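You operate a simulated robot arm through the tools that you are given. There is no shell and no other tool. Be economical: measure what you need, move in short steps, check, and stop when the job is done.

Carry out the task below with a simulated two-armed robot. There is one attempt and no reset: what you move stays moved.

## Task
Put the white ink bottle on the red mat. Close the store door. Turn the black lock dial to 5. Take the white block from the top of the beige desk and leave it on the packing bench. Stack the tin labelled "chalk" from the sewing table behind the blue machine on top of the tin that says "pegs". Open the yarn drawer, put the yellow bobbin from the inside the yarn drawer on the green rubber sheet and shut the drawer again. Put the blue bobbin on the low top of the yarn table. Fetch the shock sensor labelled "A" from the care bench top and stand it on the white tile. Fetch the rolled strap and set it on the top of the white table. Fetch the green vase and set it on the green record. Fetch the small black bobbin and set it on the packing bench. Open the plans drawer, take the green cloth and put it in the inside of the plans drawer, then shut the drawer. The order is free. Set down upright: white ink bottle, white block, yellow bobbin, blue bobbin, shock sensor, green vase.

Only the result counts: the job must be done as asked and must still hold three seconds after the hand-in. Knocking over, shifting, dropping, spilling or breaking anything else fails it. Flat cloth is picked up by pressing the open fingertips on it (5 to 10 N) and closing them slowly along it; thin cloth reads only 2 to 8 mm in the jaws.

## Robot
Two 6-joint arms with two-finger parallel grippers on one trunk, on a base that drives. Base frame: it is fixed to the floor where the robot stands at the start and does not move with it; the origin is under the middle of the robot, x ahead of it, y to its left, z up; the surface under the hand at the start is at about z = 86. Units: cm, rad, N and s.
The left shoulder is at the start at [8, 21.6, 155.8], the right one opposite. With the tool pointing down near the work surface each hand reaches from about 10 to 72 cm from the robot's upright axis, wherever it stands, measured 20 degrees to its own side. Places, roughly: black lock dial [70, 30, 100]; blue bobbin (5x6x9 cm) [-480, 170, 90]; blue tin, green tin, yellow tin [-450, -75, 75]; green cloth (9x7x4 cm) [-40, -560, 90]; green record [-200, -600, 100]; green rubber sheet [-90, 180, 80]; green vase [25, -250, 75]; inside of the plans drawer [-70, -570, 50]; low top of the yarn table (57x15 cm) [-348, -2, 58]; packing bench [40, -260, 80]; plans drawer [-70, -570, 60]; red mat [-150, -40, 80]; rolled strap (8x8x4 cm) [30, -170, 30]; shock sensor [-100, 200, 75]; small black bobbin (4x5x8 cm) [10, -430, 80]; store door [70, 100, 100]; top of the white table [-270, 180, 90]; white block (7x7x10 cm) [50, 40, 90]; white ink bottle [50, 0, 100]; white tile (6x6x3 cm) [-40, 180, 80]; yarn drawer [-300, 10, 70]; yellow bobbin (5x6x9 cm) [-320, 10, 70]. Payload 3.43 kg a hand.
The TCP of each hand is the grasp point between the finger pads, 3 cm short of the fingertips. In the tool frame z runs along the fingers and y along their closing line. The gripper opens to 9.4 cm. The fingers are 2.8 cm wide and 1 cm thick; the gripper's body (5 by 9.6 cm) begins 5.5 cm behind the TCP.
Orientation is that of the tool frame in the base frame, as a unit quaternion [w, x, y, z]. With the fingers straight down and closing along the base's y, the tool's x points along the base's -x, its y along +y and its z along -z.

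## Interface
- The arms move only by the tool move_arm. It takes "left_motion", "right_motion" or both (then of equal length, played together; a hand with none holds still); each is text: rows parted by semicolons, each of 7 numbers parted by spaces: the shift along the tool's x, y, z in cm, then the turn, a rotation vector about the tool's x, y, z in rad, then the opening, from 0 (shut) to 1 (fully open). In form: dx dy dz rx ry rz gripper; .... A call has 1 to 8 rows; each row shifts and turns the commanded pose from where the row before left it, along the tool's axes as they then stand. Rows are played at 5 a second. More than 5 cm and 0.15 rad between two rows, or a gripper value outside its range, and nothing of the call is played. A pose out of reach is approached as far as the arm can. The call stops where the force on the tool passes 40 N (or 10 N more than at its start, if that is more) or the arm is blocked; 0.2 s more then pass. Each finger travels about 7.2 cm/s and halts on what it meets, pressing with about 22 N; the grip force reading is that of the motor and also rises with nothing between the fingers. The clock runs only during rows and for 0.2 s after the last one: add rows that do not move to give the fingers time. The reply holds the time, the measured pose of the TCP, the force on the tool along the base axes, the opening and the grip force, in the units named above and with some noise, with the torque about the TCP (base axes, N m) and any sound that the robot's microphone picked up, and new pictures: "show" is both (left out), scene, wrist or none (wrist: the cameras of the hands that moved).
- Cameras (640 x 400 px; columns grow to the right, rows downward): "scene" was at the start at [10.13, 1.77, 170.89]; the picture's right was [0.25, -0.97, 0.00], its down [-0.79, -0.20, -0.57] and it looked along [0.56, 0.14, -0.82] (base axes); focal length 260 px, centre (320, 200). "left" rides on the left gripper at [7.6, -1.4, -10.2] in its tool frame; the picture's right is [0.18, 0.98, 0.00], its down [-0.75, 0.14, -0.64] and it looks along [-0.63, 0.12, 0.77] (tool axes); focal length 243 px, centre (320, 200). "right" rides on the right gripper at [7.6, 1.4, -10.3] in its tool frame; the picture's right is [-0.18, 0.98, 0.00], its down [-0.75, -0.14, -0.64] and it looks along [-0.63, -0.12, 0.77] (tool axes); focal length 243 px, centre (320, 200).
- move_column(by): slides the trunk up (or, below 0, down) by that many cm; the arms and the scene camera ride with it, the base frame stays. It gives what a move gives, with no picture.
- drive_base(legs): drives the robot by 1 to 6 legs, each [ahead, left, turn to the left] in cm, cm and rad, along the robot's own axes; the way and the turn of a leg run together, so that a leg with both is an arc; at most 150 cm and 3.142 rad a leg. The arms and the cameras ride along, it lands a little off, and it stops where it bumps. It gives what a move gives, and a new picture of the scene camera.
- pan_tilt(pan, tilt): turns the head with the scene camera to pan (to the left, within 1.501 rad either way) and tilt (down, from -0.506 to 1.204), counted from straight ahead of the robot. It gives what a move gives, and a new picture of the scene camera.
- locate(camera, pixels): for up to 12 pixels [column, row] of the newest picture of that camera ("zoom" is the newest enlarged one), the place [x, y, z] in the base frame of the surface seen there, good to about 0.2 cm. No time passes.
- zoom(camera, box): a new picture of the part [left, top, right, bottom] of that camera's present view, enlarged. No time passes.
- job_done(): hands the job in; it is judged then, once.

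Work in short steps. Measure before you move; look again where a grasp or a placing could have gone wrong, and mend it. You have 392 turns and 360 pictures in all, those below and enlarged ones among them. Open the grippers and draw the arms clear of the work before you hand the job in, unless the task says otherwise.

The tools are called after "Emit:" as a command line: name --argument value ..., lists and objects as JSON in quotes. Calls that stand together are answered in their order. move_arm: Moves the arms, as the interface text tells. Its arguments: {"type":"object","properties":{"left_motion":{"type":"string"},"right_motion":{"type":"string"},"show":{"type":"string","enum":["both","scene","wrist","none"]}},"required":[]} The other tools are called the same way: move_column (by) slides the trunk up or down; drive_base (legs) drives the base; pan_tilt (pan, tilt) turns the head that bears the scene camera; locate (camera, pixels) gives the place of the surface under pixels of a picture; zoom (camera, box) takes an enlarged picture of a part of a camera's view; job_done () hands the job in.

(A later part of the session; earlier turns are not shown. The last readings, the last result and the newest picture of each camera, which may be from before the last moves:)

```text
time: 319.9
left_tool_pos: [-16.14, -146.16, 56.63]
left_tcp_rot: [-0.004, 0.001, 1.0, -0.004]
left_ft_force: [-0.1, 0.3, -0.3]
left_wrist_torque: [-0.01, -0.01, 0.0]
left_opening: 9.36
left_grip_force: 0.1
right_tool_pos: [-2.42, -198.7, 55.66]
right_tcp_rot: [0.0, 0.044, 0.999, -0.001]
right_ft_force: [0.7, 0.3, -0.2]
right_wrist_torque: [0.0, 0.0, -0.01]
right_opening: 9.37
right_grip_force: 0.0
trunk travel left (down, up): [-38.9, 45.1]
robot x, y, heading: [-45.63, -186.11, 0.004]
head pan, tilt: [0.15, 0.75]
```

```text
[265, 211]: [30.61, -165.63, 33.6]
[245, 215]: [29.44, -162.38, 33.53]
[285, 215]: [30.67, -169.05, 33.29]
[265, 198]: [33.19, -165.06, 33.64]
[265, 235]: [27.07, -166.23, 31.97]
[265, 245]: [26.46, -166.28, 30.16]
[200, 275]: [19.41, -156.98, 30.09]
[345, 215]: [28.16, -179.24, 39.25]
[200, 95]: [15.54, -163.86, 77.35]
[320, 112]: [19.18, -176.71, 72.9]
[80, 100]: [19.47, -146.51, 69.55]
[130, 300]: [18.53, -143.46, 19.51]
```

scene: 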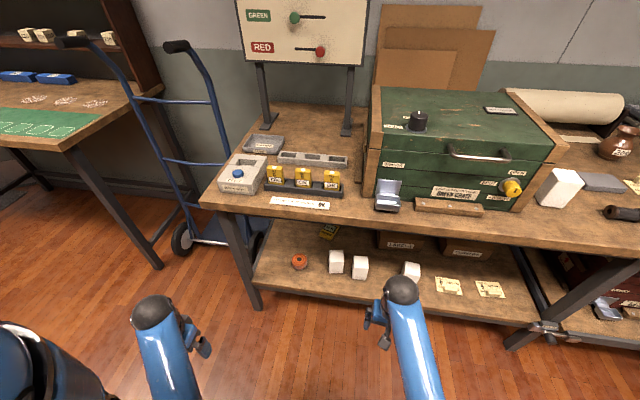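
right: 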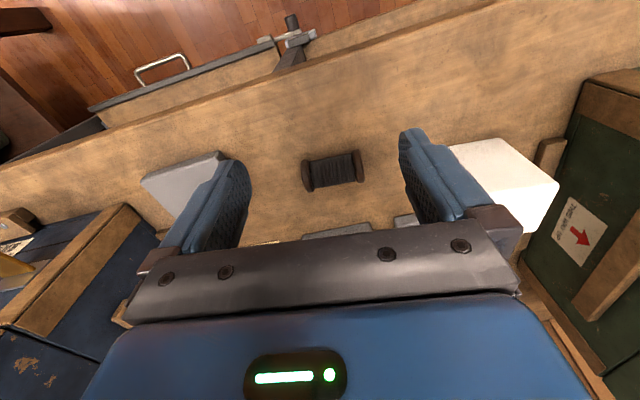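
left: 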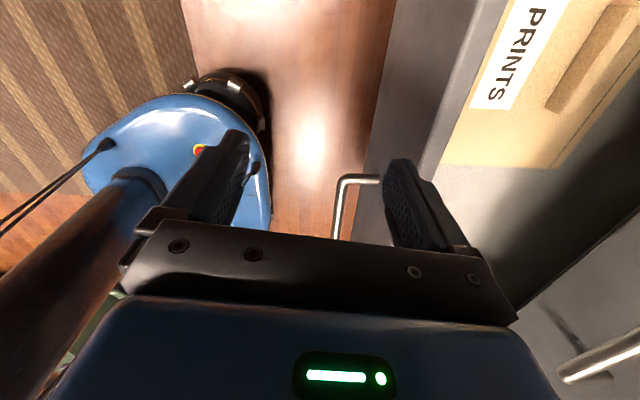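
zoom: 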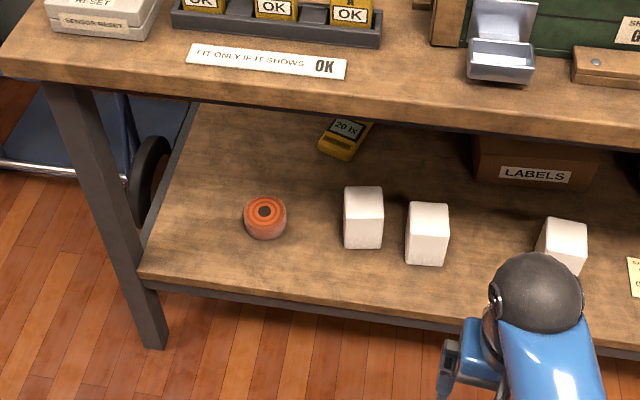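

Strap: centre (30.5,-165.7), Ø7, z 30–33.6. Tilt the left hand 0.6 rad, shift it in y, tuck the right hand, and lower the trunk.

Emit:
move_arm --left_motion "0 -4 0 0 -0.15 0 1; 0 -4 0 0 -0.15 0 1; 0 -4 0 0 -0.15 0 1; 0 -4 0 0 -0.15 0 1; 0 -3.7 0 0 0 0 1; 0 0 0 0 0 0 1" --right_motion "4 0 0 0 0 0 1; 4 0 0 0 0 0 1; 4 0 0 0 0 0 1; 0 -2 0 0 0 0 1; 0 -2 0 0 0 0 1; 0 0 0 0 0 0 1" --show "none"

Emit:
move_column --by -8

Emit:
drive_base --legs '[[15, 0, 0]]'

```text
time: 320.6
left_tool_pos: [-8.41, -151.09, 62.28]
left_tcp_rot: [0.264, 0.012, 0.963, 0.049]
left_ft_force: [-0.3, -0.8, -0.2]
left_wrist_torque: [-0.01, 0.01, -0.01]
left_opening: 9.41
left_grip_force: 0.1
right_tool_pos: [-12.19, -198.07, 55.88]
right_tcp_rot: [0.0, 0.045, 0.999, -0.001]
right_ft_force: [-0.1, 0.5, 0.5]
right_wrist_torque: [0.0, 0.01, 0.01]
right_opening: 9.39
right_grip_force: 0.1
trunk travel left (down, up): [-38.9, 45.1]
robot x, y, heading: [-45.49, -185.82, 0.003]
head pan, tilt: [0.15, 0.75]
stopped in row 3 (left hand): the arm was blocked; the commanded pose is now the measured one
```

```text
time: 321.8
left_tool_pos: [-8.15, -151.0, 54.2]
left_tcp_rot: [0.263, 0.01, 0.963, 0.048]
left_ft_force: [-0.9, 0.2, 0.7]
left_wrist_torque: [-0.03, 0.02, 0.01]
left_opening: 9.37
left_grip_force: 0.0
right_tool_pos: [-12.12, -198.06, 47.66]
right_tcp_rot: [-0.001, 0.046, 0.999, 0.0]
right_ft_force: [0.3, 0.1, 0.3]
right_wrist_torque: [-0.04, -0.02, -0.01]
right_opening: 9.4
right_grip_force: 0.0
trunk travel left (down, up): [-30.9, 53.1]
robot x, y, heading: [-45.5, -185.96, 0.008]
head pan, tilt: [0.15, 0.75]
```

```text
time: 323.2
left_tool_pos: [7.11, -150.84, 54.1]
left_tcp_rot: [0.262, 0.009, 0.964, 0.049]
left_ft_force: [0.2, -0.8, -1.4]
left_wrist_torque: [-0.02, 0.01, 0.01]
left_opening: 9.39
left_grip_force: 0.0
right_tool_pos: [3.19, -197.9, 47.88]
right_tcp_rot: [-0.001, 0.045, 0.999, 0.0]
right_ft_force: [0.5, 0.3, 0.2]
right_wrist_torque: [0.0, 0.03, 0.0]
right_opening: 9.42
right_grip_force: 0.0
trunk travel left (down, up): [-30.9, 53.1]
robot x, y, heading: [-30.01, -185.96, 0.003]
head pan, tilt: [0.15, 0.75]
```

scene: 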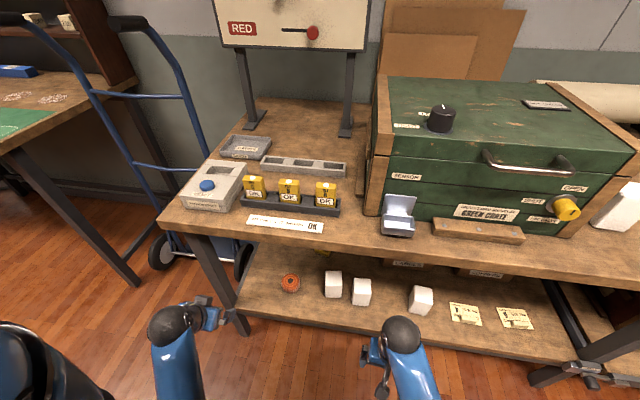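

Correct the orientation and move to the pre-grasp (23.9,-165.7,42).

Emit:
move_arm --left_motion "0 -2.5 1 0.088 -0.07 -0.046 1; -1.18 -2.5 3.2 0 0 0 1; -1.18 -2.5 3.2 0 0 0 1; -1.18 -2.5 3.2 0 0 0 1; -1.18 -2.5 3.2 0 0 0 1; -1.18 -2.4 3.2 0 0 0 1; -1.18 0 2.4 0 0 0 1; 0 0 0 0 0 0 1" --show "both"

```text
time: 325.0
left_tool_pos: [23.81, -165.6, 41.99]
left_tcp_rot: [0.297, 0.002, 0.955, -0.001]
left_ft_force: [0.5, -0.5, 0.1]
left_wrist_torque: [0.01, 0.0, -0.01]
left_opening: 9.38
left_grip_force: 0.0
right_tool_pos: [3.16, -197.88, 47.84]
right_tcp_rot: [-0.001, 0.045, 0.999, -0.001]
right_ft_force: [-0.1, 0.5, -0.1]
right_wrist_torque: [0.0, -0.03, 0.01]
right_opening: 9.39
right_grip_force: 0.0
trunk travel left (down, up): [-30.9, 53.1]
robot x, y, heading: [-30.37, -186.26, 0.002]
head pan, tilt: [0.15, 0.75]
```

scene: 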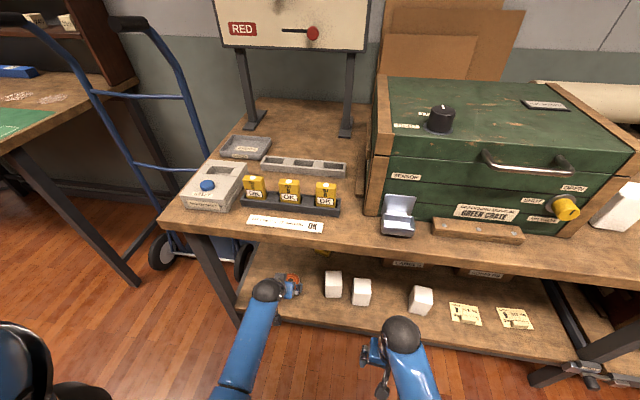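
left: 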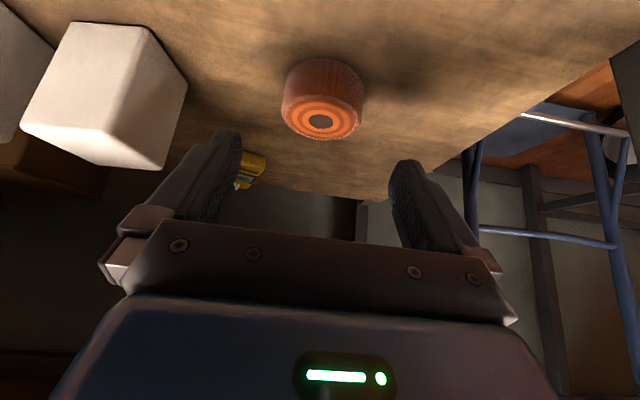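

Emit:
locate --camera "left" --pixels '[[321, 121], [287, 105], [362, 110], [321, 137], [322, 75], [321, 62], [160, 150], [250, 165]]'

```text
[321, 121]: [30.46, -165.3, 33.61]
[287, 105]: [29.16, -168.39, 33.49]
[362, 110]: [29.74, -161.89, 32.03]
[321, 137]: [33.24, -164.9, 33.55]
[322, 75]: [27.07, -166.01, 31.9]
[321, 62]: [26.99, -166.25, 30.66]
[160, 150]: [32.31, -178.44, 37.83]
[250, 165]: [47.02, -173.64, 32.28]
```

Advance 10.2 cm along the tool and close.

Emit:
move_arm --left_motion "-0.1 0.3 4 0 0 0 1; -0.1 0 4 0 0 0 1; 0 0 2.1 0 0 0 1; 0 0 0 0 0 0 0.5; 0 0 0 0 0 0 0.4; 0 0 0 0 0 0 0.4" --show "wrist"

```text
time: 326.4
left_tool_pos: [29.66, -165.31, 33.98]
left_tcp_rot: [0.297, 0.001, 0.955, 0.0]
left_ft_force: [0.4, -0.3, 0.8]
left_wrist_torque: [0.02, -0.01, 0.02]
left_opening: 6.99
left_grip_force: 21.9
right_tool_pos: [3.17, -197.79, 47.69]
right_tcp_rot: [0.0, 0.043, 0.999, -0.001]
right_ft_force: [-0.1, 0.0, -0.2]
right_wrist_torque: [0.01, 0.02, 0.0]
right_opening: 9.42
right_grip_force: 0.0
trunk travel left (down, up): [-30.9, 53.1]
robot x, y, heading: [-30.59, -185.9, 0.004]
head pan, tilt: [0.15, 0.75]
```

left: 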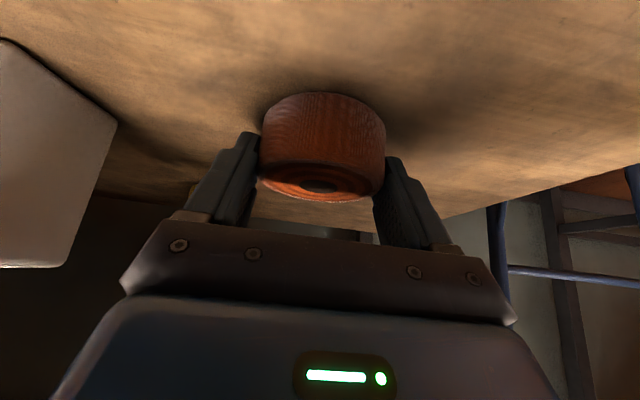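

Gripped. Retreat back and up, out from under the bench.

Emit:
move_arm --left_motion "0 0 -3 0 0 0 0.4; 0 0 -4 0 0 0 0.4; 0 0 -3 0 0 0 0.4; 3.7 0 -2.5 0 0 0 0.4; 3.7 0 -2.5 0 0 0 0.4; 3.7 0 -2.5 0 0 0 0.4" --show "wrist"

```text
time: 327.8
left_tool_pos: [10.72, -165.3, 41.99]
left_tcp_rot: [0.298, 0.001, 0.955, 0.0]
left_ft_force: [0.0, 0.9, -0.9]
left_wrist_torque: [0.01, 0.05, 0.0]
left_opening: 7.02
left_grip_force: 22.2
right_tool_pos: [3.08, -197.86, 47.81]
right_tcp_rot: [-0.001, 0.045, 0.999, -0.001]
right_ft_force: [-0.8, 0.4, 0.2]
right_wrist_torque: [-0.05, 0.0, -0.01]
right_opening: 9.43
right_grip_force: 0.0
trunk travel left (down, up): [-30.9, 53.1]
robot x, y, heading: [-30.2, -186.08, 0.005]
head pan, tilt: [0.15, 0.75]
```

left: 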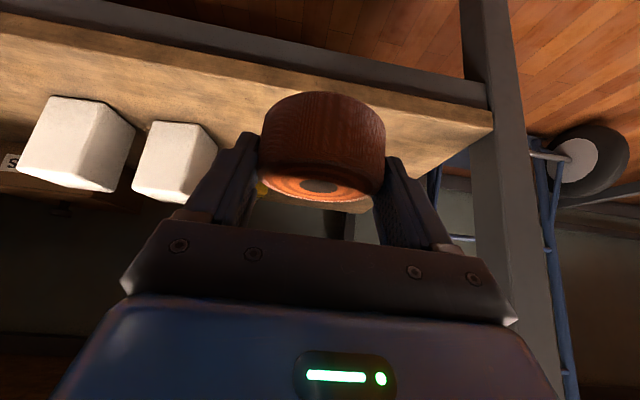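

Out. Back off, raise the trunk, straighten the left hand.

Emit:
drive_base --legs '[[-15, 0, 0]]'

Emit:
move_column --by 40

Emit:
move_arm --left_motion "0 0 0 0 0.15 0 0.4; 0 0 0 0 0.15 0 0.4; 0 0 0 0 0.15 0 0.4; 0 0 0 0 0.15 0 0.4; 0 0 0 0 0 0 0.4" --show "none"

Emit:
move_column --by 10

```text
time: 329.1
left_tool_pos: [-4.03, -165.17, 41.9]
left_tcp_rot: [0.297, -0.002, 0.955, 0.0]
left_ft_force: [-1.1, -0.2, -0.6]
left_wrist_torque: [-0.01, -0.02, 0.0]
left_opening: 7.0
left_grip_force: 22.3
right_tool_pos: [-11.44, -197.83, 47.82]
right_tcp_rot: [-0.001, 0.041, 0.999, 0.0]
right_ft_force: [0.5, 0.1, 0.3]
right_wrist_torque: [-0.01, -0.02, 0.02]
right_opening: 9.4
right_grip_force: 0.1
trunk travel left (down, up): [-30.9, 53.1]
robot x, y, heading: [-44.95, -185.94, 0.012]
head pan, tilt: [0.15, 0.75]
```

scene: 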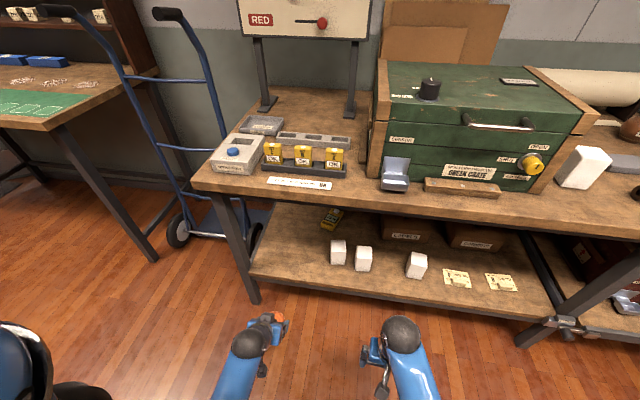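

```text
time: 333.0
left_tool_pos: [-3.93, -165.26, 81.92]
left_tcp_rot: [0.296, -0.002, 0.955, 0.001]
left_ft_force: [-0.1, -0.4, -0.2]
left_wrist_torque: [0.02, 0.0, 0.02]
left_opening: 7.0
left_grip_force: 21.7
right_tool_pos: [-11.57, -197.77, 87.83]
right_tcp_rot: [0.0, 0.042, 0.999, -0.001]
right_ft_force: [0.4, 0.2, -0.5]
right_wrist_torque: [-0.03, -0.02, -0.01]
right_opening: 9.4
right_grip_force: 0.0
trunk travel left (down, up): [-70.9, 13.1]
robot x, y, heading: [-44.93, -186.2, 0.013]
head pan, tilt: [0.15, 0.75]
```

```text
time: 334.2
left_tool_pos: [-4.17, -165.08, 81.85]
left_tcp_rot: [0.001, -0.001, 1.0, 0.001]
left_ft_force: [-0.3, -0.3, -0.3]
left_wrist_torque: [0.0, 0.0, 0.02]
left_opening: 7.02
left_grip_force: 21.8
right_tool_pos: [-11.44, -197.79, 87.76]
right_tcp_rot: [-0.002, 0.042, 0.999, -0.001]
right_ft_force: [0.3, -0.4, -0.6]
right_wrist_torque: [0.01, 0.01, 0.01]
right_opening: 9.39
right_grip_force: 0.1
trunk travel left (down, up): [-70.9, 13.1]
robot x, y, heading: [-44.95, -186.22, 0.012]
head pan, tilt: [0.15, 0.75]
```

```text
time: 335.5
left_tool_pos: [-4.13, -165.12, 91.8]
left_tcp_rot: [0.001, -0.001, 1.0, -0.001]
left_ft_force: [-0.3, 0.1, -1.6]
left_wrist_torque: [0.0, 0.0, -0.01]
left_opening: 6.98
left_grip_force: 22.2
right_tool_pos: [-11.4, -197.84, 97.84]
right_tcp_rot: [-0.001, 0.042, 0.999, -0.001]
right_ft_force: [0.8, 0.3, -0.2]
right_wrist_torque: [-0.02, 0.02, 0.03]
right_opening: 9.39
right_grip_force: 0.0
trunk travel left (down, up): [-80.9, 3.1]
robot x, y, heading: [-45.31, -186.25, 0.005]
head pan, tilt: [0.15, 0.75]
```

Turn north, drive to y≈110, then face +x to close the store door with the free right hand.

Emit:
drive_base --legs '[[0, 0, 1.565], [150, 0, 0], [146, 0, 0], [0, 0, -1.57]]'

Emit:
pan_tilt --pan 0.1 --tilt 0.55

```text
time: 357.5
left_tool_pos: [-13.09, 131.68, 91.88]
left_tcp_rot: [0.001, -0.007, 1.0, 0.001]
left_ft_force: [0.0, -0.3, 0.3]
left_wrist_torque: [-0.02, 0.01, -0.03]
left_opening: 6.99
left_grip_force: 22.1
right_tool_pos: [-20.1, 98.8, 97.77]
right_tcp_rot: [-0.001, 0.038, 0.999, 0.0]
right_ft_force: [0.6, 0.2, -0.3]
right_wrist_torque: [0.01, -0.02, -0.01]
right_opening: 9.39
right_grip_force: 0.1
trunk travel left (down, up): [-80.9, 3.1]
robot x, y, heading: [-53.84, 110.29, 0.022]
head pan, tilt: [0.15, 0.75]
```

scene: 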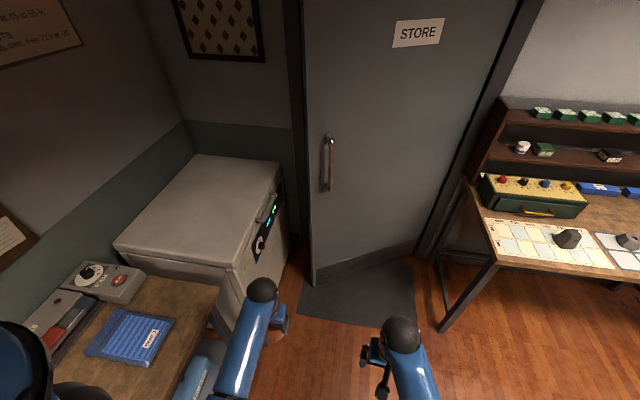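

```text
time: 358.2
left_tool_pos: [-13.14, 131.53, 92.01]
left_tcp_rot: [0.002, -0.007, 1.0, 0.0]
left_ft_force: [0.8, 0.2, -1.9]
left_wrist_torque: [-0.03, -0.02, 0.01]
left_opening: 6.95
left_grip_force: 22.3
right_tool_pos: [-20.11, 98.88, 97.81]
right_tcp_rot: [0.0, 0.037, 0.999, -0.001]
right_ft_force: [-0.7, 0.0, -0.8]
right_wrist_torque: [0.0, -0.04, 0.01]
right_opening: 9.41
right_grip_force: 0.0
trunk travel left (down, up): [-80.9, 3.1]
robot x, y, heading: [-54.06, 110.03, 0.022]
head pan, tilt: [0.099, 0.55]
```

scene: 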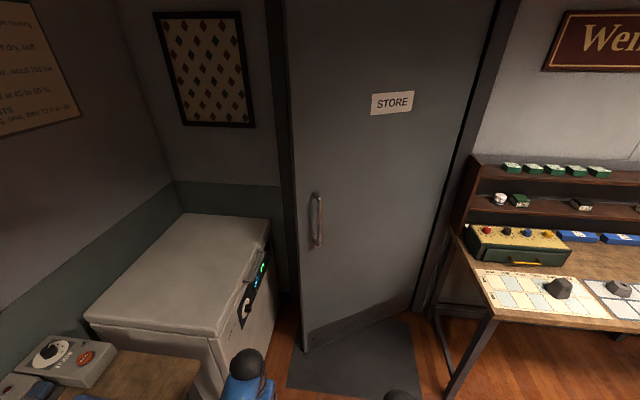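

Emit:
locate --camera "scene" --pixels '[[268, 225], [222, 340], [275, 290], [310, 335], [295, 200], [410, 200], [190, 360], [440, 300], [317, 215], [350, 250]]'

```text
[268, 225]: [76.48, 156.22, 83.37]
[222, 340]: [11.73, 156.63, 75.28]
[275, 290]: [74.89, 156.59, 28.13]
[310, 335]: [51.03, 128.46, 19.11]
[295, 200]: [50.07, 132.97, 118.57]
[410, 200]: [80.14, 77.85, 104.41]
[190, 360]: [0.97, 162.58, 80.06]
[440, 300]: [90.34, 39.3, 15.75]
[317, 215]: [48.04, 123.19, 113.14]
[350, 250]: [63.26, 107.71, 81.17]
```

Extend the right fist to 60 cm ahead at y≈100, then push the leaf with the base.

Emit:
move_arm --right_motion "-4.5 0 0 0 0 0 0; -4.5 0 0 0 0 0 0; -4.5 0 0 0 0 0 0; -4.5 0 0 0 0 0 0; -4.5 0 0 0 0 0 0; -3.5 0 0 0 0 0 0; 0 0 0 0 0 0 0" --show "none"

Emit:
drive_base --legs '[[50, 0, -0.02], [15, 0, 0]]'

```text
time: 359.8
left_tool_pos: [-13.19, 131.52, 91.87]
left_tcp_rot: [0.001, -0.007, 1.0, 0.0]
left_ft_force: [0.1, 0.8, -1.8]
left_wrist_torque: [0.03, 0.0, -0.03]
left_opening: 6.98
left_grip_force: 22.0
right_tool_pos: [5.85, 96.68, 97.88]
right_tcp_rot: [-0.001, 0.036, 0.999, -0.001]
right_ft_force: [0.0, 0.8, 0.5]
right_wrist_torque: [0.01, -0.02, 0.01]
right_opening: 0.02
right_grip_force: 22.4
trunk travel left (down, up): [-80.9, 3.1]
robot x, y, heading: [-53.51, 110.08, 0.02]
head pan, tilt: [0.099, 0.55]
```

```text
time: 363.7
left_tool_pos: [50.56, 132.64, 92.1]
left_tcp_rot: [0.005, -0.006, 1.0, 0.0]
left_ft_force: [-0.6, -0.3, -0.9]
left_wrist_torque: [-0.02, -0.05, 0.05]
left_opening: 6.93
left_grip_force: 21.7
right_tool_pos: [69.34, 97.78, 98.15]
right_tcp_rot: [0.002, 0.038, 0.999, -0.002]
right_ft_force: [-0.6, -0.2, -0.1]
right_wrist_torque: [0.01, -0.03, -0.01]
right_opening: 0.0
right_grip_force: 21.9
trunk travel left (down, up): [-80.9, 3.1]
robot x, y, heading: [10.29, 111.3, 0.018]
head pan, tilt: [0.099, 0.55]
```

scene: 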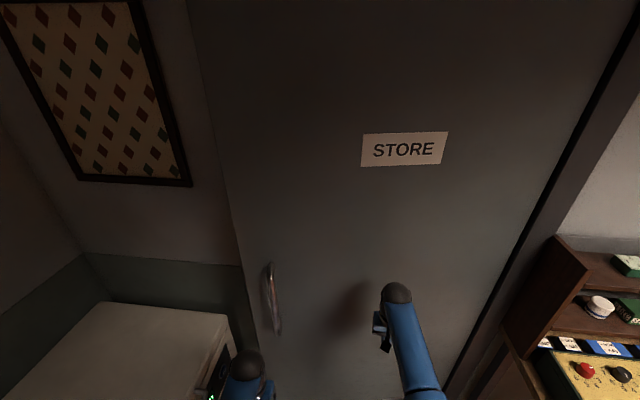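

Emit:
locate --camera "scene" --pixels '[[240, 250], [270, 270], [400, 150], [330, 250], [520, 150], [245, 365], [270, 300], [500, 250]]'

```text
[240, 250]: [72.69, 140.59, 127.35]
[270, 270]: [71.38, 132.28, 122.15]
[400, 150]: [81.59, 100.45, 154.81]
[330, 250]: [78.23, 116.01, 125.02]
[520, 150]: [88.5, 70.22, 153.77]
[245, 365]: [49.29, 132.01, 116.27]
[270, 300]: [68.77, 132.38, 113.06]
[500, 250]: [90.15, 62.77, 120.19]
```

The door is moving (now about 13° open). Push on.

Emit:
drive_base --legs '[[19, 0, -0.018]]'

Emit:
locate --camera "scene" --pixels '[[240, 200], [300, 200], [400, 150], [500, 150], [560, 150]]'

```text
time: 364.9
left_tool_pos: [61.37, 132.36, 92.09]
left_tcp_rot: [0.004, -0.001, 1.0, 0.0]
left_ft_force: [-0.5, 0.3, -0.6]
left_wrist_torque: [-0.01, -0.02, -0.02]
left_opening: 6.97
left_grip_force: 21.9
right_tool_pos: [79.32, 97.36, 98.17]
right_tcp_rot: [-0.007, 0.039, 0.999, -0.002]
right_ft_force: [-0.4, -0.6, 0.5]
right_wrist_torque: [-0.01, 0.01, -0.01]
right_opening: 0.0
right_grip_force: 22.1
trunk travel left (down, up): [-80.9, 3.1]
robot x, y, heading: [21.16, 111.45, 0.011]
head pan, tilt: [0.099, 0.55]
stopped in leg 1: the force on the tool passed its limit at 177 N (the readings are from after the stop); the commanded pose is now the measured one
```

scene: 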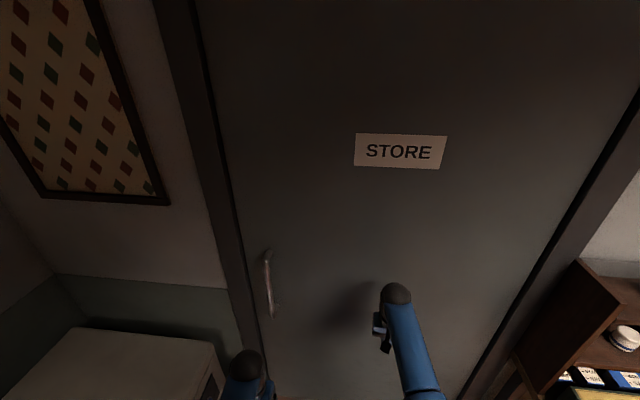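

```text
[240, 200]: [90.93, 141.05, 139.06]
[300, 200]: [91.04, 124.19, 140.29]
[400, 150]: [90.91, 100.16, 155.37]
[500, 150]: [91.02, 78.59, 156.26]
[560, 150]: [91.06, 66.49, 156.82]
```

Door is shut (leaf at x=91 throughout). Back off and retract; then face the care bench.

Emit:
drive_base --legs '[[-75, 0, 0], [0, -12, 0]]'

Emit:
move_arm --right_motion "4.5 -1 0 0 0 0 0; 4.5 -1 0 0 0 0 0; 4.5 -1 0 0 0 0 0; 4.5 -1 0 0 0 0 1; 0 -2 0 0 0 0 1; 0 -2 0 0 0 0 1" --left_motion "0 0 -2 0 0 0 0.4; 0 0 -2 0 0 0 0.4; 0 0 -2 0 0 0 0.4; 0 0 0 0 0 0 0.4; 0 0 0 0 0 0 0.4; 0 0 0 0 0 0 0.4" --show "none"

Emit:
drive_base --legs '[[0, 0, 1.56]]'

Emit:
pan_tilt --pan 0 --tilt 0.7

```text
time: 369.8
left_tool_pos: [-12.99, 120.31, 91.74]
left_tcp_rot: [0.001, -0.007, 1.0, -0.002]
left_ft_force: [0.1, -0.1, -0.3]
left_wrist_torque: [0.01, 0.01, -0.03]
left_opening: 6.96
left_grip_force: 22.0
right_tool_pos: [5.41, 85.55, 97.88]
right_tcp_rot: [-0.01, 0.033, 0.999, -0.004]
right_ft_force: [-0.1, 0.0, 0.3]
right_wrist_torque: [0.0, -0.01, 0.03]
right_opening: 0.0
right_grip_force: 22.2
trunk travel left (down, up): [-80.9, 3.1]
robot x, y, heading: [-53.77, 98.41, 0.02]
head pan, tilt: [0.099, 0.55]
```

scene: 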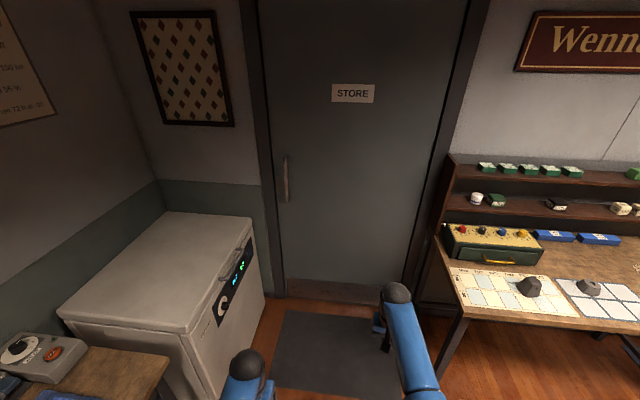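

```text
time: 371.2
left_tool_pos: [-12.99, 119.77, 97.88]
left_tcp_rot: [0.001, -0.007, 1.0, 0.001]
left_ft_force: [0.4, -0.4, -1.1]
left_wrist_torque: [0.01, 0.0, -0.02]
left_opening: 6.99
left_grip_force: 21.6
right_tool_pos: [-13.12, 78.4, 98.24]
right_tcp_rot: [-0.011, 0.031, 0.999, -0.002]
right_ft_force: [-0.3, 0.3, -0.1]
right_wrist_torque: [-0.02, 0.03, 0.02]
right_opening: 9.38
right_grip_force: 0.1
trunk travel left (down, up): [-80.9, 3.1]
robot x, y, heading: [-53.4, 98.37, 0.022]
head pan, tilt: [0.099, 0.55]
```

```text
time: 375.5
left_tool_pos: [-75.23, 138.88, 98.03]
left_tcp_rot: [0.0, 0.715, -0.699, -0.001]
left_ft_force: [0.1, 0.6, -0.4]
left_wrist_torque: [-0.01, 0.02, 0.0]
left_opening: 6.96
left_grip_force: 22.1
right_tool_pos: [-33.73, 139.08, 98.14]
right_tcp_rot: [-0.007, -0.686, 0.727, -0.009]
right_ft_force: [1.5, -0.2, -0.3]
right_wrist_torque: [-0.02, 0.02, 0.02]
right_opening: 9.42
right_grip_force: 0.1
trunk travel left (down, up): [-80.9, 3.1]
robot x, y, heading: [-53.67, 98.47, 1.599]
head pan, tilt: [0.099, 0.55]
```

scene: 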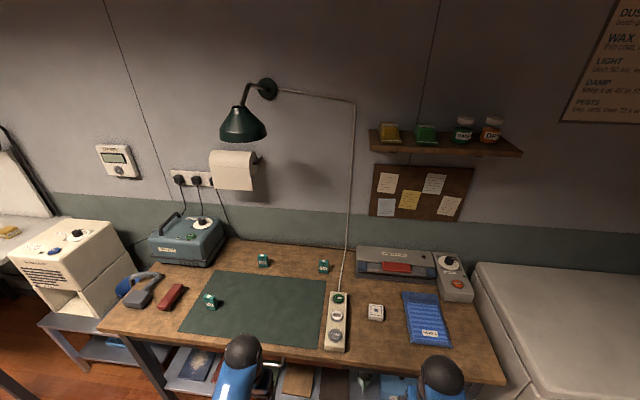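

```text
time: 376.2
left_tool_pos: [-75.26, 138.87, 97.91]
left_tcp_rot: [0.0, 0.714, -0.7, 0.0]
left_ft_force: [0.7, -0.5, -1.4]
left_wrist_torque: [0.03, 0.02, 0.0]
left_opening: 6.97
left_grip_force: 22.3
right_tool_pos: [-33.73, 138.97, 98.13]
right_tcp_rot: [-0.006, -0.687, 0.727, -0.009]
right_ft_force: [-0.2, -1.0, 0.7]
right_wrist_torque: [0.02, -0.01, 0.0]
right_opening: 9.4
right_grip_force: 0.1
trunk travel left (down, up): [-80.9, 3.1]
robot x, y, heading: [-53.82, 98.22, 1.598]
head pan, tilt: [0.0, 0.7]
```

scene: 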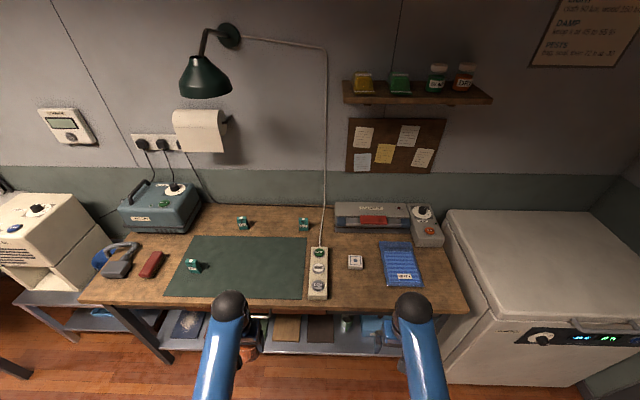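

Sensors at (242,223),(304,224),(194,265); white tile at (355,260). Zoom.

Emit:
zoom --camera "scene" --box '[160, 200, 380, 310]'

Emit:
locate --camera "scene" --pixels '[[242, 220], [304, 221], [193, 262], [356, 258], [349, 264], [365, 255], [240, 255], [250, 298], [300, 240], [318, 250], [320, 290], [270, 270]]'

```text
2.91 times, centred on (270, 255) of scene
```

zoom: 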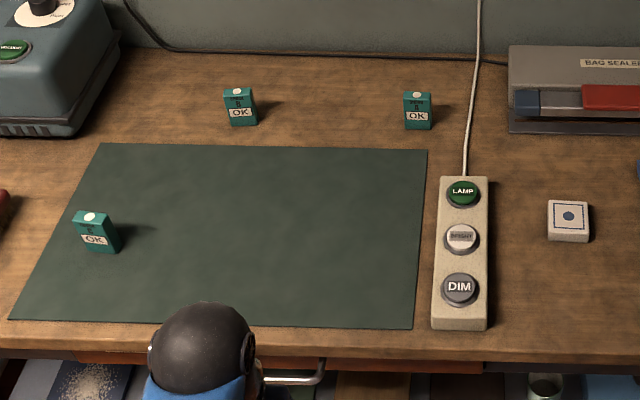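

```text
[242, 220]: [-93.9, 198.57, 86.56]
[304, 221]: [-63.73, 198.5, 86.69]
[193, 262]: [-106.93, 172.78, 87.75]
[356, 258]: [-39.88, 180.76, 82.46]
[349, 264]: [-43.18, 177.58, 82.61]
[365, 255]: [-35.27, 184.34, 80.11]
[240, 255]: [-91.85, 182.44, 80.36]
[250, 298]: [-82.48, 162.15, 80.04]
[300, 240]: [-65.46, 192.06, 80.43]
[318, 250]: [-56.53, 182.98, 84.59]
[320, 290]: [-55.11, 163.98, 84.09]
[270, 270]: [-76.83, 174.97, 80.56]
```

Emit:
zoom --camera "scene" --box '[230, 208, 258, 234]'

Emit:
zoom --camera "scene" --box '[290, 208, 318, 234]'

Emit:
zoom --camera "scene" --box '[180, 252, 208, 278]'

```text
15.38 times, centred on (244, 221) of scene
```

zoom: 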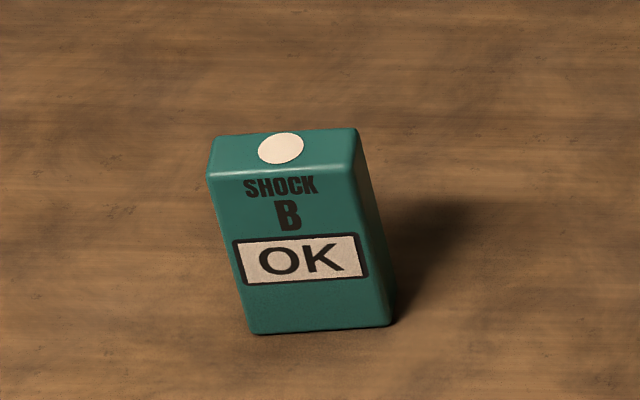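

```text
15.38 times, centred on (304, 221) of scene
```

zoom: 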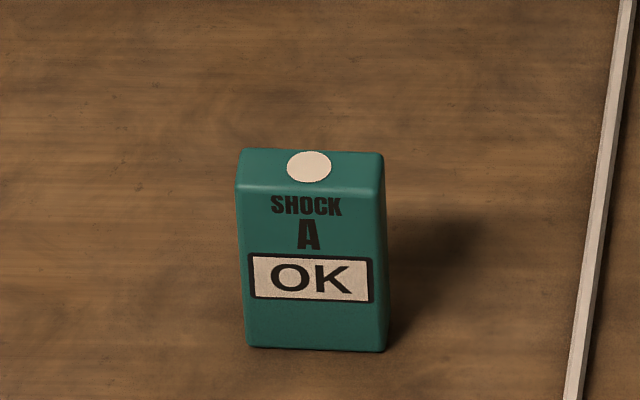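

```text
15.38 times, centred on (194, 265) of scene
```

zoom: 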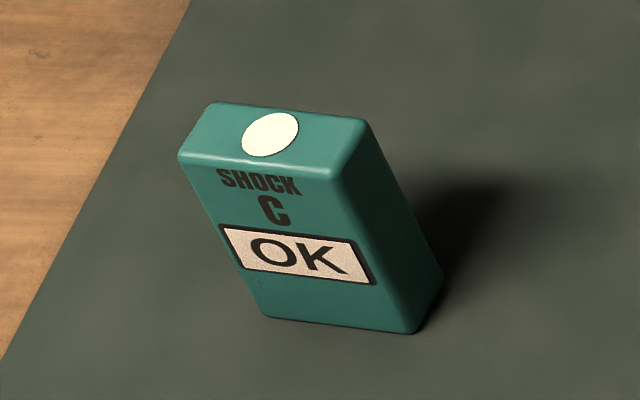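

A is the sensor at (304,221): (-63.7,198.5). Drive to (-76,128) and bring the right hand over it.

Emit:
drive_base --legs '[[0, 22, -0.028], [29, 0, 0]]'

Emit:
move_arm --right_motion "-4.5 0 0 0 0 0 1; -4.5 0 0 0 0 0 1; -4 -2 0 0 0 0 1; -4 -2 0 0 0 0 0.8; 0 0 0 0 0 0 0.8" --show "both"

```text
time: 379.5
left_tool_pos: [-96.4, 167.81, 97.99]
left_tcp_rot: [0.001, -0.704, 0.71, 0.002]
left_ft_force: [0.0, -0.7, -1.5]
left_wrist_torque: [0.03, 0.02, 0.03]
left_opening: 6.98
left_grip_force: 21.4
right_tool_pos: [-54.89, 166.67, 98.27]
right_tcp_rot: [-0.006, -0.677, 0.736, -0.008]
right_ft_force: [-0.7, -0.3, -0.2]
right_wrist_torque: [0.02, 0.02, 0.02]
right_opening: 9.42
right_grip_force: 0.1
trunk travel left (down, up): [-80.9, 3.1]
robot x, y, heading: [-75.83, 126.98, 1.577]
head pan, tilt: [0.0, 0.7]
```

scene: 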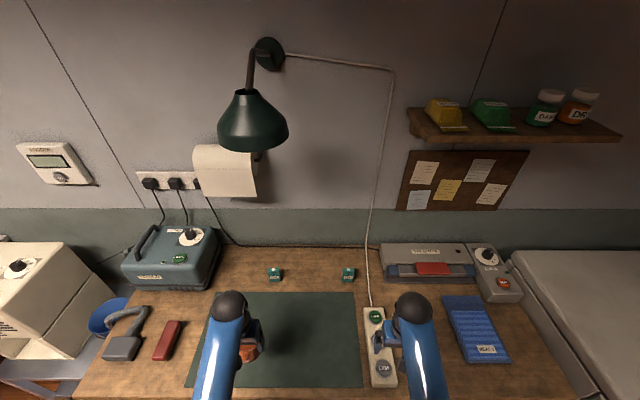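

```text
time: 380.7
left_tool_pos: [-96.43, 168.03, 97.89]
left_tcp_rot: [0.001, -0.704, 0.71, 0.001]
left_ft_force: [0.1, -0.4, -1.0]
left_wrist_torque: [0.05, -0.01, 0.03]
left_opening: 6.96
left_grip_force: 22.0
right_tool_pos: [-49.49, 183.77, 97.84]
right_tcp_rot: [-0.007, -0.676, 0.737, -0.008]
right_ft_force: [-0.2, -0.7, -0.3]
right_wrist_torque: [0.02, 0.01, -0.03]
right_opening: 7.53
right_grip_force: 0.0
trunk travel left (down, up): [-80.9, 3.1]
robot x, y, heading: [-76.01, 126.97, 1.571]
head pan, tilt: [0.0, 0.7]
```

scene: 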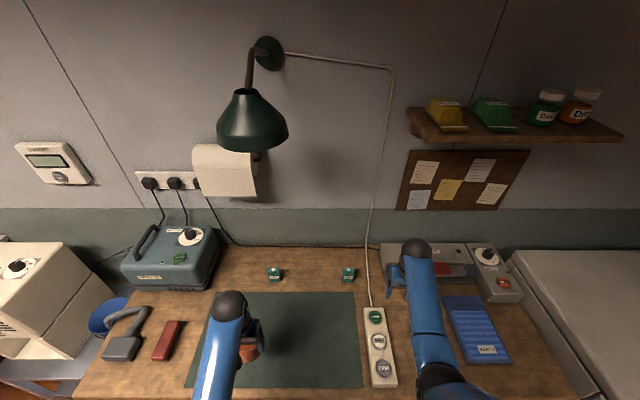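
right: 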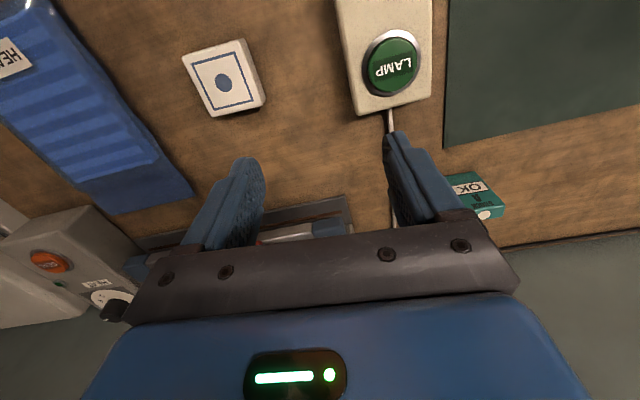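

Correct: move the hand left 14 and ahead 8, unwinding the small yaw.

Emit:
move_arm --right_motion "-1.5 3.5 0 0 0 -0.09 0.8; -2 3.5 0 0 0 0 0.8; -2 3.5 0 0 0 0 0.8; -2.5 3.5 0 0 0 0 0.8; 0 0 0 0 0 0 0.8" --show "wrist"

```text
time: 381.9
left_tool_pos: [-96.39, 167.96, 97.8]
left_tcp_rot: [0.0, -0.704, 0.71, 0.001]
left_ft_force: [0.1, 0.5, -0.2]
left_wrist_torque: [0.01, -0.01, 0.01]
left_opening: 6.95
left_grip_force: 21.6
right_tool_pos: [-63.26, 191.85, 97.52]
right_tcp_rot: [0.007, 0.708, -0.706, 0.008]
right_ft_force: [0.7, -0.2, -0.5]
right_wrist_torque: [-0.03, -0.01, 0.03]
right_opening: 7.53
right_grip_force: 0.0
trunk travel left (down, up): [-80.9, 3.1]
robot x, y, heading: [-76.05, 126.87, 1.574]
head pan, tilt: [0.0, 0.7]
```

right: 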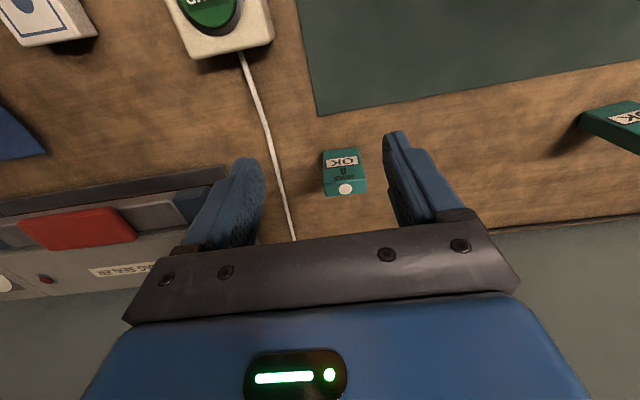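

Emit:
locate --camera "right" --pixels '[[345, 188], [325, 185], [365, 185], [344, 175], [326, 160], [360, 160], [345, 194]]'

Emit:
zoom --camera "right" --box '[300, 140, 390, 210]'

```text
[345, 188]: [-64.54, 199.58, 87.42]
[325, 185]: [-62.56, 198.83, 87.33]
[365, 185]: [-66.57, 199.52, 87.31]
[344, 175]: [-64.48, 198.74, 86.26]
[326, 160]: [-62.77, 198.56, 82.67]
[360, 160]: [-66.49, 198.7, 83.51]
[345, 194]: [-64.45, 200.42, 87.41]
```

```text
5.71 times, centred on (345, 175) of right
```

zoom: 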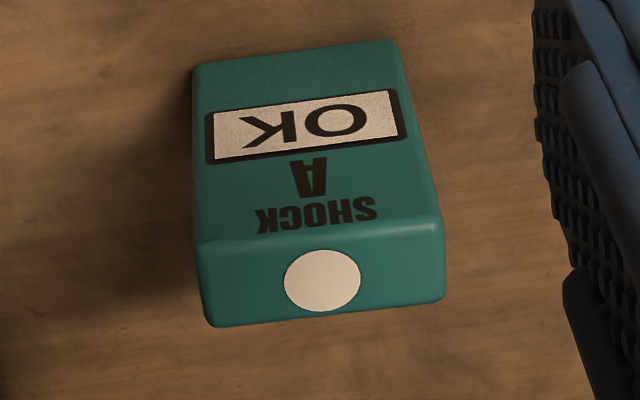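

Sensor centre (-64.5,199.8), top 87.4. Drive 3 cm closer, move above and descend.

Emit:
drive_base --legs '[[3, 0, 0]]'

Emit:
move_column --by -4

Emit:
move_arm --right_motion "-2.6 1.2 0 0 0 0 0.65; -2.6 0 0 0 0 0 0.65; 0 0 0 0 0 0 0.65" --show "wrist"

```text
time: 382.7
left_tool_pos: [-96.38, 170.28, 98.14]
left_tcp_rot: [0.003, -0.705, 0.709, 0.003]
left_ft_force: [-0.1, 0.1, -0.6]
left_wrist_torque: [0.03, 0.0, -0.02]
left_opening: 6.96
left_grip_force: 22.3
right_tool_pos: [-63.32, 193.98, 98.11]
right_tcp_rot: [0.005, 0.709, -0.706, 0.006]
right_ft_force: [-0.1, -0.4, 1.2]
right_wrist_torque: [0.04, 0.01, 0.01]
right_opening: 7.52
right_grip_force: 0.1
trunk travel left (down, up): [-80.9, 3.1]
robot x, y, heading: [-75.94, 129.69, 1.573]
head pan, tilt: [0.0, 0.7]
```

scene: 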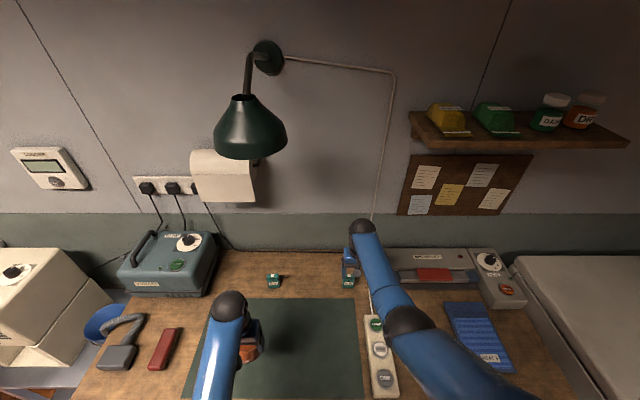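

```text
time: 383.5
left_tool_pos: [-96.3, 170.62, 93.94]
left_tcp_rot: [0.0, -0.705, 0.71, 0.001]
left_ft_force: [-0.6, 0.1, -0.2]
left_wrist_torque: [0.02, 0.01, -0.01]
left_opening: 6.96
left_grip_force: 21.8
right_tool_pos: [-63.2, 194.43, 93.67]
right_tcp_rot: [0.006, 0.709, -0.705, 0.008]
right_ft_force: [-0.1, 0.4, -0.4]
right_wrist_torque: [0.02, 0.02, 0.0]
right_opening: 7.53
right_grip_force: 0.1
trunk travel left (down, up): [-76.9, 7.1]
robot x, y, heading: [-75.49, 129.82, 1.572]
head pan, tilt: [0.0, 0.7]
```

```text
time: 384.3
left_tool_pos: [-96.29, 170.71, 93.84]
left_tcp_rot: [0.0, -0.704, 0.71, 0.001]
left_ft_force: [-0.2, -0.3, -1.0]
left_wrist_torque: [0.01, 0.0, 0.0]
left_opening: 6.94
left_grip_force: 21.9
right_tool_pos: [-64.09, 198.48, 94.32]
right_tcp_rot: [0.006, 0.708, -0.706, 0.008]
right_ft_force: [-0.1, 0.0, 0.4]
right_wrist_torque: [-0.01, 0.0, -0.01]
right_opening: 6.09
right_grip_force: 0.0
right hand out of reach, approached as far as the arm can: row 2
trunk travel left (down, up): [-76.9, 7.1]
robot x, y, heading: [-75.67, 129.57, 1.568]
head pan, tilt: [0.0, 0.7]
```

right: 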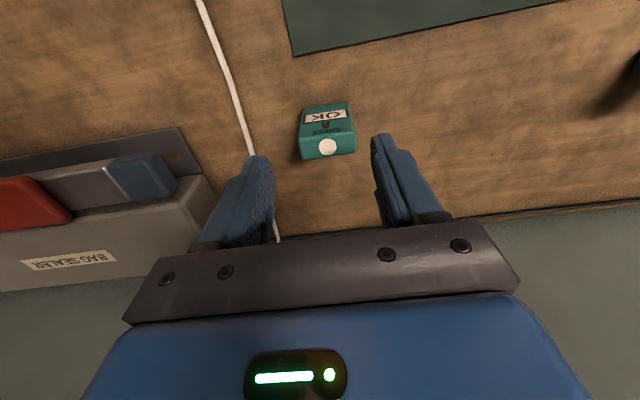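

At the reach limit. Align the shoulder (base 9 cm left), lift the left hand 6 and lower the trunk 6.

Emit:
move_arm --left_motion "0 0 -3 0 0 0 0.4; 0 0 -3 0 0 0 0.4" --right_motion "2 -3 0 0 0 0 0.65; 0 -3 -0 0 0 0 0.65" --show "none"

Emit:
drive_base --legs '[[0.8, 9, 0]]'

Emit:
move_column --by -6

Emit:
move_arm --right_motion "-2 0 -2 0 0 0 0.65; -2 0 -2 0 0 0 0.65; 0 0 0 0 0 0 0.65" --show "wrist"

```text
time: 384.9
left_tool_pos: [-96.08, 170.88, 97.44]
left_tcp_rot: [0.001, -0.705, 0.709, 0.002]
left_ft_force: [0.4, -0.7, -0.4]
left_wrist_torque: [0.0, 0.01, -0.02]
left_opening: 6.96
left_grip_force: 22.4
left hand out of reach, approached as far as the arm can: row 2
right_tool_pos: [-57.95, 196.49, 94.33]
right_tcp_rot: [0.009, 0.709, -0.705, 0.008]
right_ft_force: [-0.2, -0.3, 0.6]
right_wrist_torque: [0.01, -0.01, 0.03]
right_opening: 6.09
right_grip_force: 0.0
trunk travel left (down, up): [-76.9, 7.1]
robot x, y, heading: [-76.06, 129.64, 1.573]
head pan, tilt: [0.0, 0.7]
```

```text
time: 386.0
left_tool_pos: [-104.63, 171.61, 97.32]
left_tcp_rot: [0.0, -0.705, 0.709, 0.004]
left_ft_force: [-1.1, -0.5, -0.3]
left_wrist_torque: [0.05, 0.04, -0.01]
left_opening: 6.96
left_grip_force: 22.1
right_tool_pos: [-66.44, 197.28, 94.32]
right_tcp_rot: [0.01, 0.708, -0.706, 0.005]
right_ft_force: [0.5, -0.8, 0.4]
right_wrist_torque: [-0.02, 0.07, 0.0]
right_opening: 6.1
right_grip_force: 0.0
trunk travel left (down, up): [-76.9, 7.1]
robot x, y, heading: [-84.85, 130.63, 1.572]
head pan, tilt: [0.0, 0.7]
```

scene: 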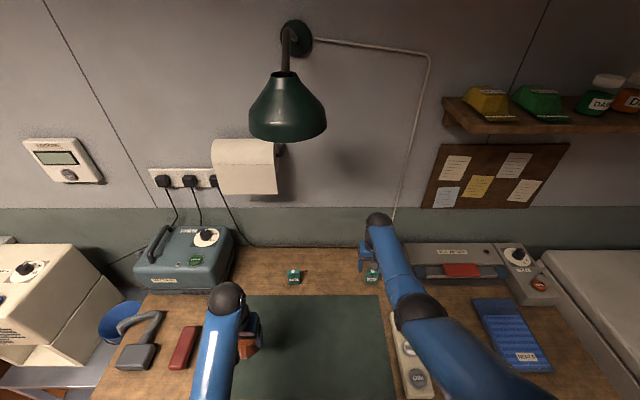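

```text
time: 386.8
left_tool_pos: [-104.96, 171.62, 92.85]
left_tcp_rot: [0.007, -0.703, 0.711, 0.006]
left_ft_force: [11.2, -3.9, 18.3]
left_wrist_torque: [0.02, -0.33, -0.12]
left_opening: 7.07
left_grip_force: 22.3
right_tool_pos: [-66.79, 197.57, 90.41]
right_tcp_rot: [0.0, 0.708, -0.706, 0.003]
right_ft_force: [0.0, -2.5, 6.1]
right_wrist_torque: [0.04, -0.26, -0.07]
right_opening: 6.16
right_grip_force: 0.3
trunk travel left (down, up): [-72.1, 11.9]
robot x, y, heading: [-84.71, 130.53, 1.572]
head pan, tilt: [0.0, 0.7]
stopped: the force on the tool passed its limit at 49 N (the readings are from after the stop); the commanded pose is now the measured one
```

```text
time: 387.6
left_tool_pos: [-104.9, 171.57, 92.79]
left_tcp_rot: [0.005, -0.705, 0.709, 0.005]
left_ft_force: [5.6, -3.6, 22.4]
left_wrist_torque: [0.1, -0.01, -0.02]
left_opening: 7.08
left_grip_force: 22.1
right_tool_pos: [-66.7, 201.75, 94.35]
right_tcp_rot: [0.002, 0.708, -0.706, 0.002]
right_ft_force: [0.1, 0.0, -0.9]
right_wrist_torque: [0.0, 0.01, -0.01]
right_opening: 6.13
right_grip_force: 0.0
trunk travel left (down, up): [-72.1, 11.9]
robot x, y, heading: [-84.81, 130.52, 1.571]
head pan, tilt: [0.0, 0.7]
```

right: 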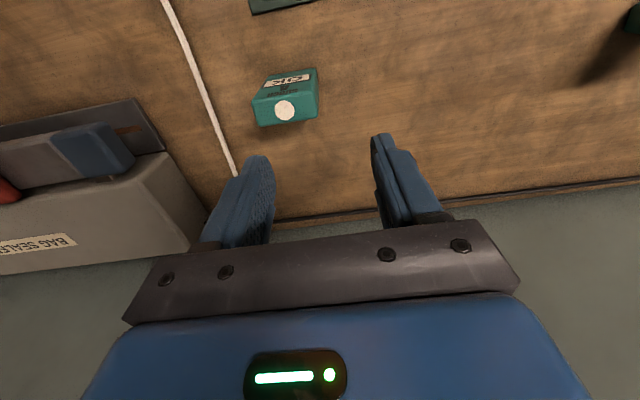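

The strap in the left hand pressed on sensor C. Raise at once and inspect.

Emit:
move_column --by 5

Emit:
zoom --camera "left" --box '[0, 0, 640, 400]'

```text
time: 388.5
left_tool_pos: [-105.1, 171.82, 97.59]
left_tcp_rot: [0.004, -0.704, 0.71, 0.004]
left_ft_force: [0.0, 0.2, -1.1]
left_wrist_torque: [-0.02, 0.01, -0.01]
left_opening: 7.07
left_grip_force: 22.0
right_tool_pos: [-66.82, 201.96, 99.03]
right_tcp_rot: [0.002, 0.708, -0.706, 0.003]
right_ft_force: [-0.5, -0.5, -0.7]
right_wrist_torque: [-0.01, 0.03, -0.01]
right_opening: 6.1
right_grip_force: 0.0
trunk travel left (down, up): [-77.1, 6.9]
robot x, y, heading: [-84.48, 130.97, 1.567]
head pan, tilt: [0.0, 0.7]
```

```text
1.00 times, centred on (320, 200) of left (not enlarged: the box is as wide or as high as the picture)
```

zoom: 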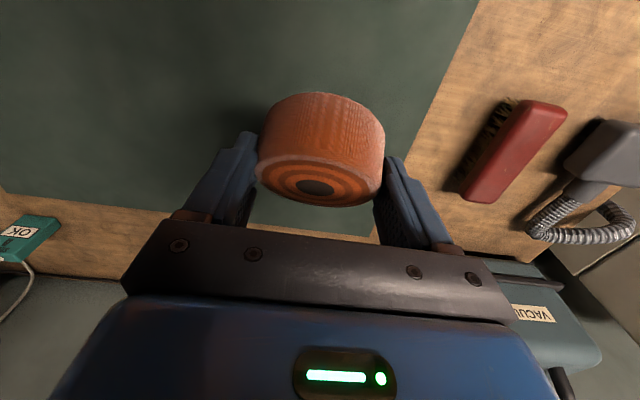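

Draw the left hand straight back and look at sensor C.

Emit:
move_arm --left_motion "0 -4 -1 0 0 0 0.4; 0 -4 0 0 0 0 0.4; 0 -4 0 0 0 0 0.4; 0 -4 0 0 0 0 0.4" --right_motion "2 0 0 0 0 0 0.65; 0 0 0 0 0 0 0.65; 0 0 0 0 0 0 0.65; 0 0 0 0 0 0 0.65" --show "scene"

Emit:
zoom --camera "scene" --box '[180, 250, 300, 380]'

```text
time: 389.5
left_tool_pos: [-88.83, 171.74, 97.91]
left_tcp_rot: [0.004, -0.705, 0.71, 0.004]
left_ft_force: [0.0, -0.9, -1.2]
left_wrist_torque: [0.02, 0.02, 0.0]
left_opening: 7.06
left_grip_force: 21.8
left hand out of reach, approached as far as the arm can: row 1
right_tool_pos: [-66.69, 200.02, 99.11]
right_tcp_rot: [0.003, 0.708, -0.706, 0.004]
right_ft_force: [-0.3, -0.2, -0.1]
right_wrist_torque: [-0.04, 0.0, 0.0]
right_opening: 6.12
right_grip_force: 0.0
trunk travel left (down, up): [-77.1, 6.9]
robot x, y, heading: [-84.65, 130.51, 1.573]
head pan, tilt: [0.0, 0.7]
```

scene: 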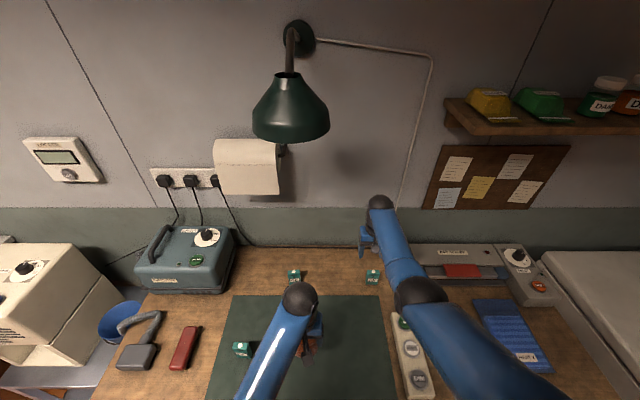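

```text
3.08 times, centred on (240, 315) of scene
```

zoom: 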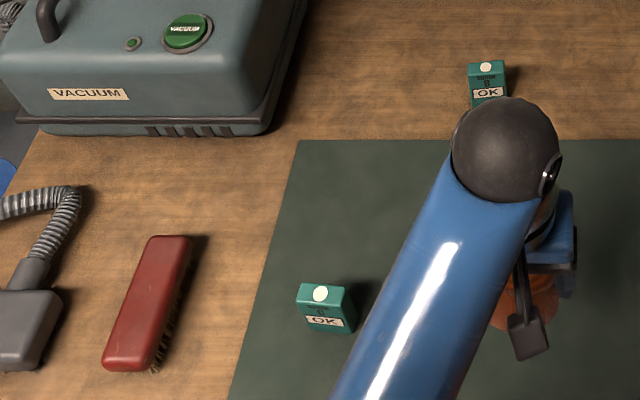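

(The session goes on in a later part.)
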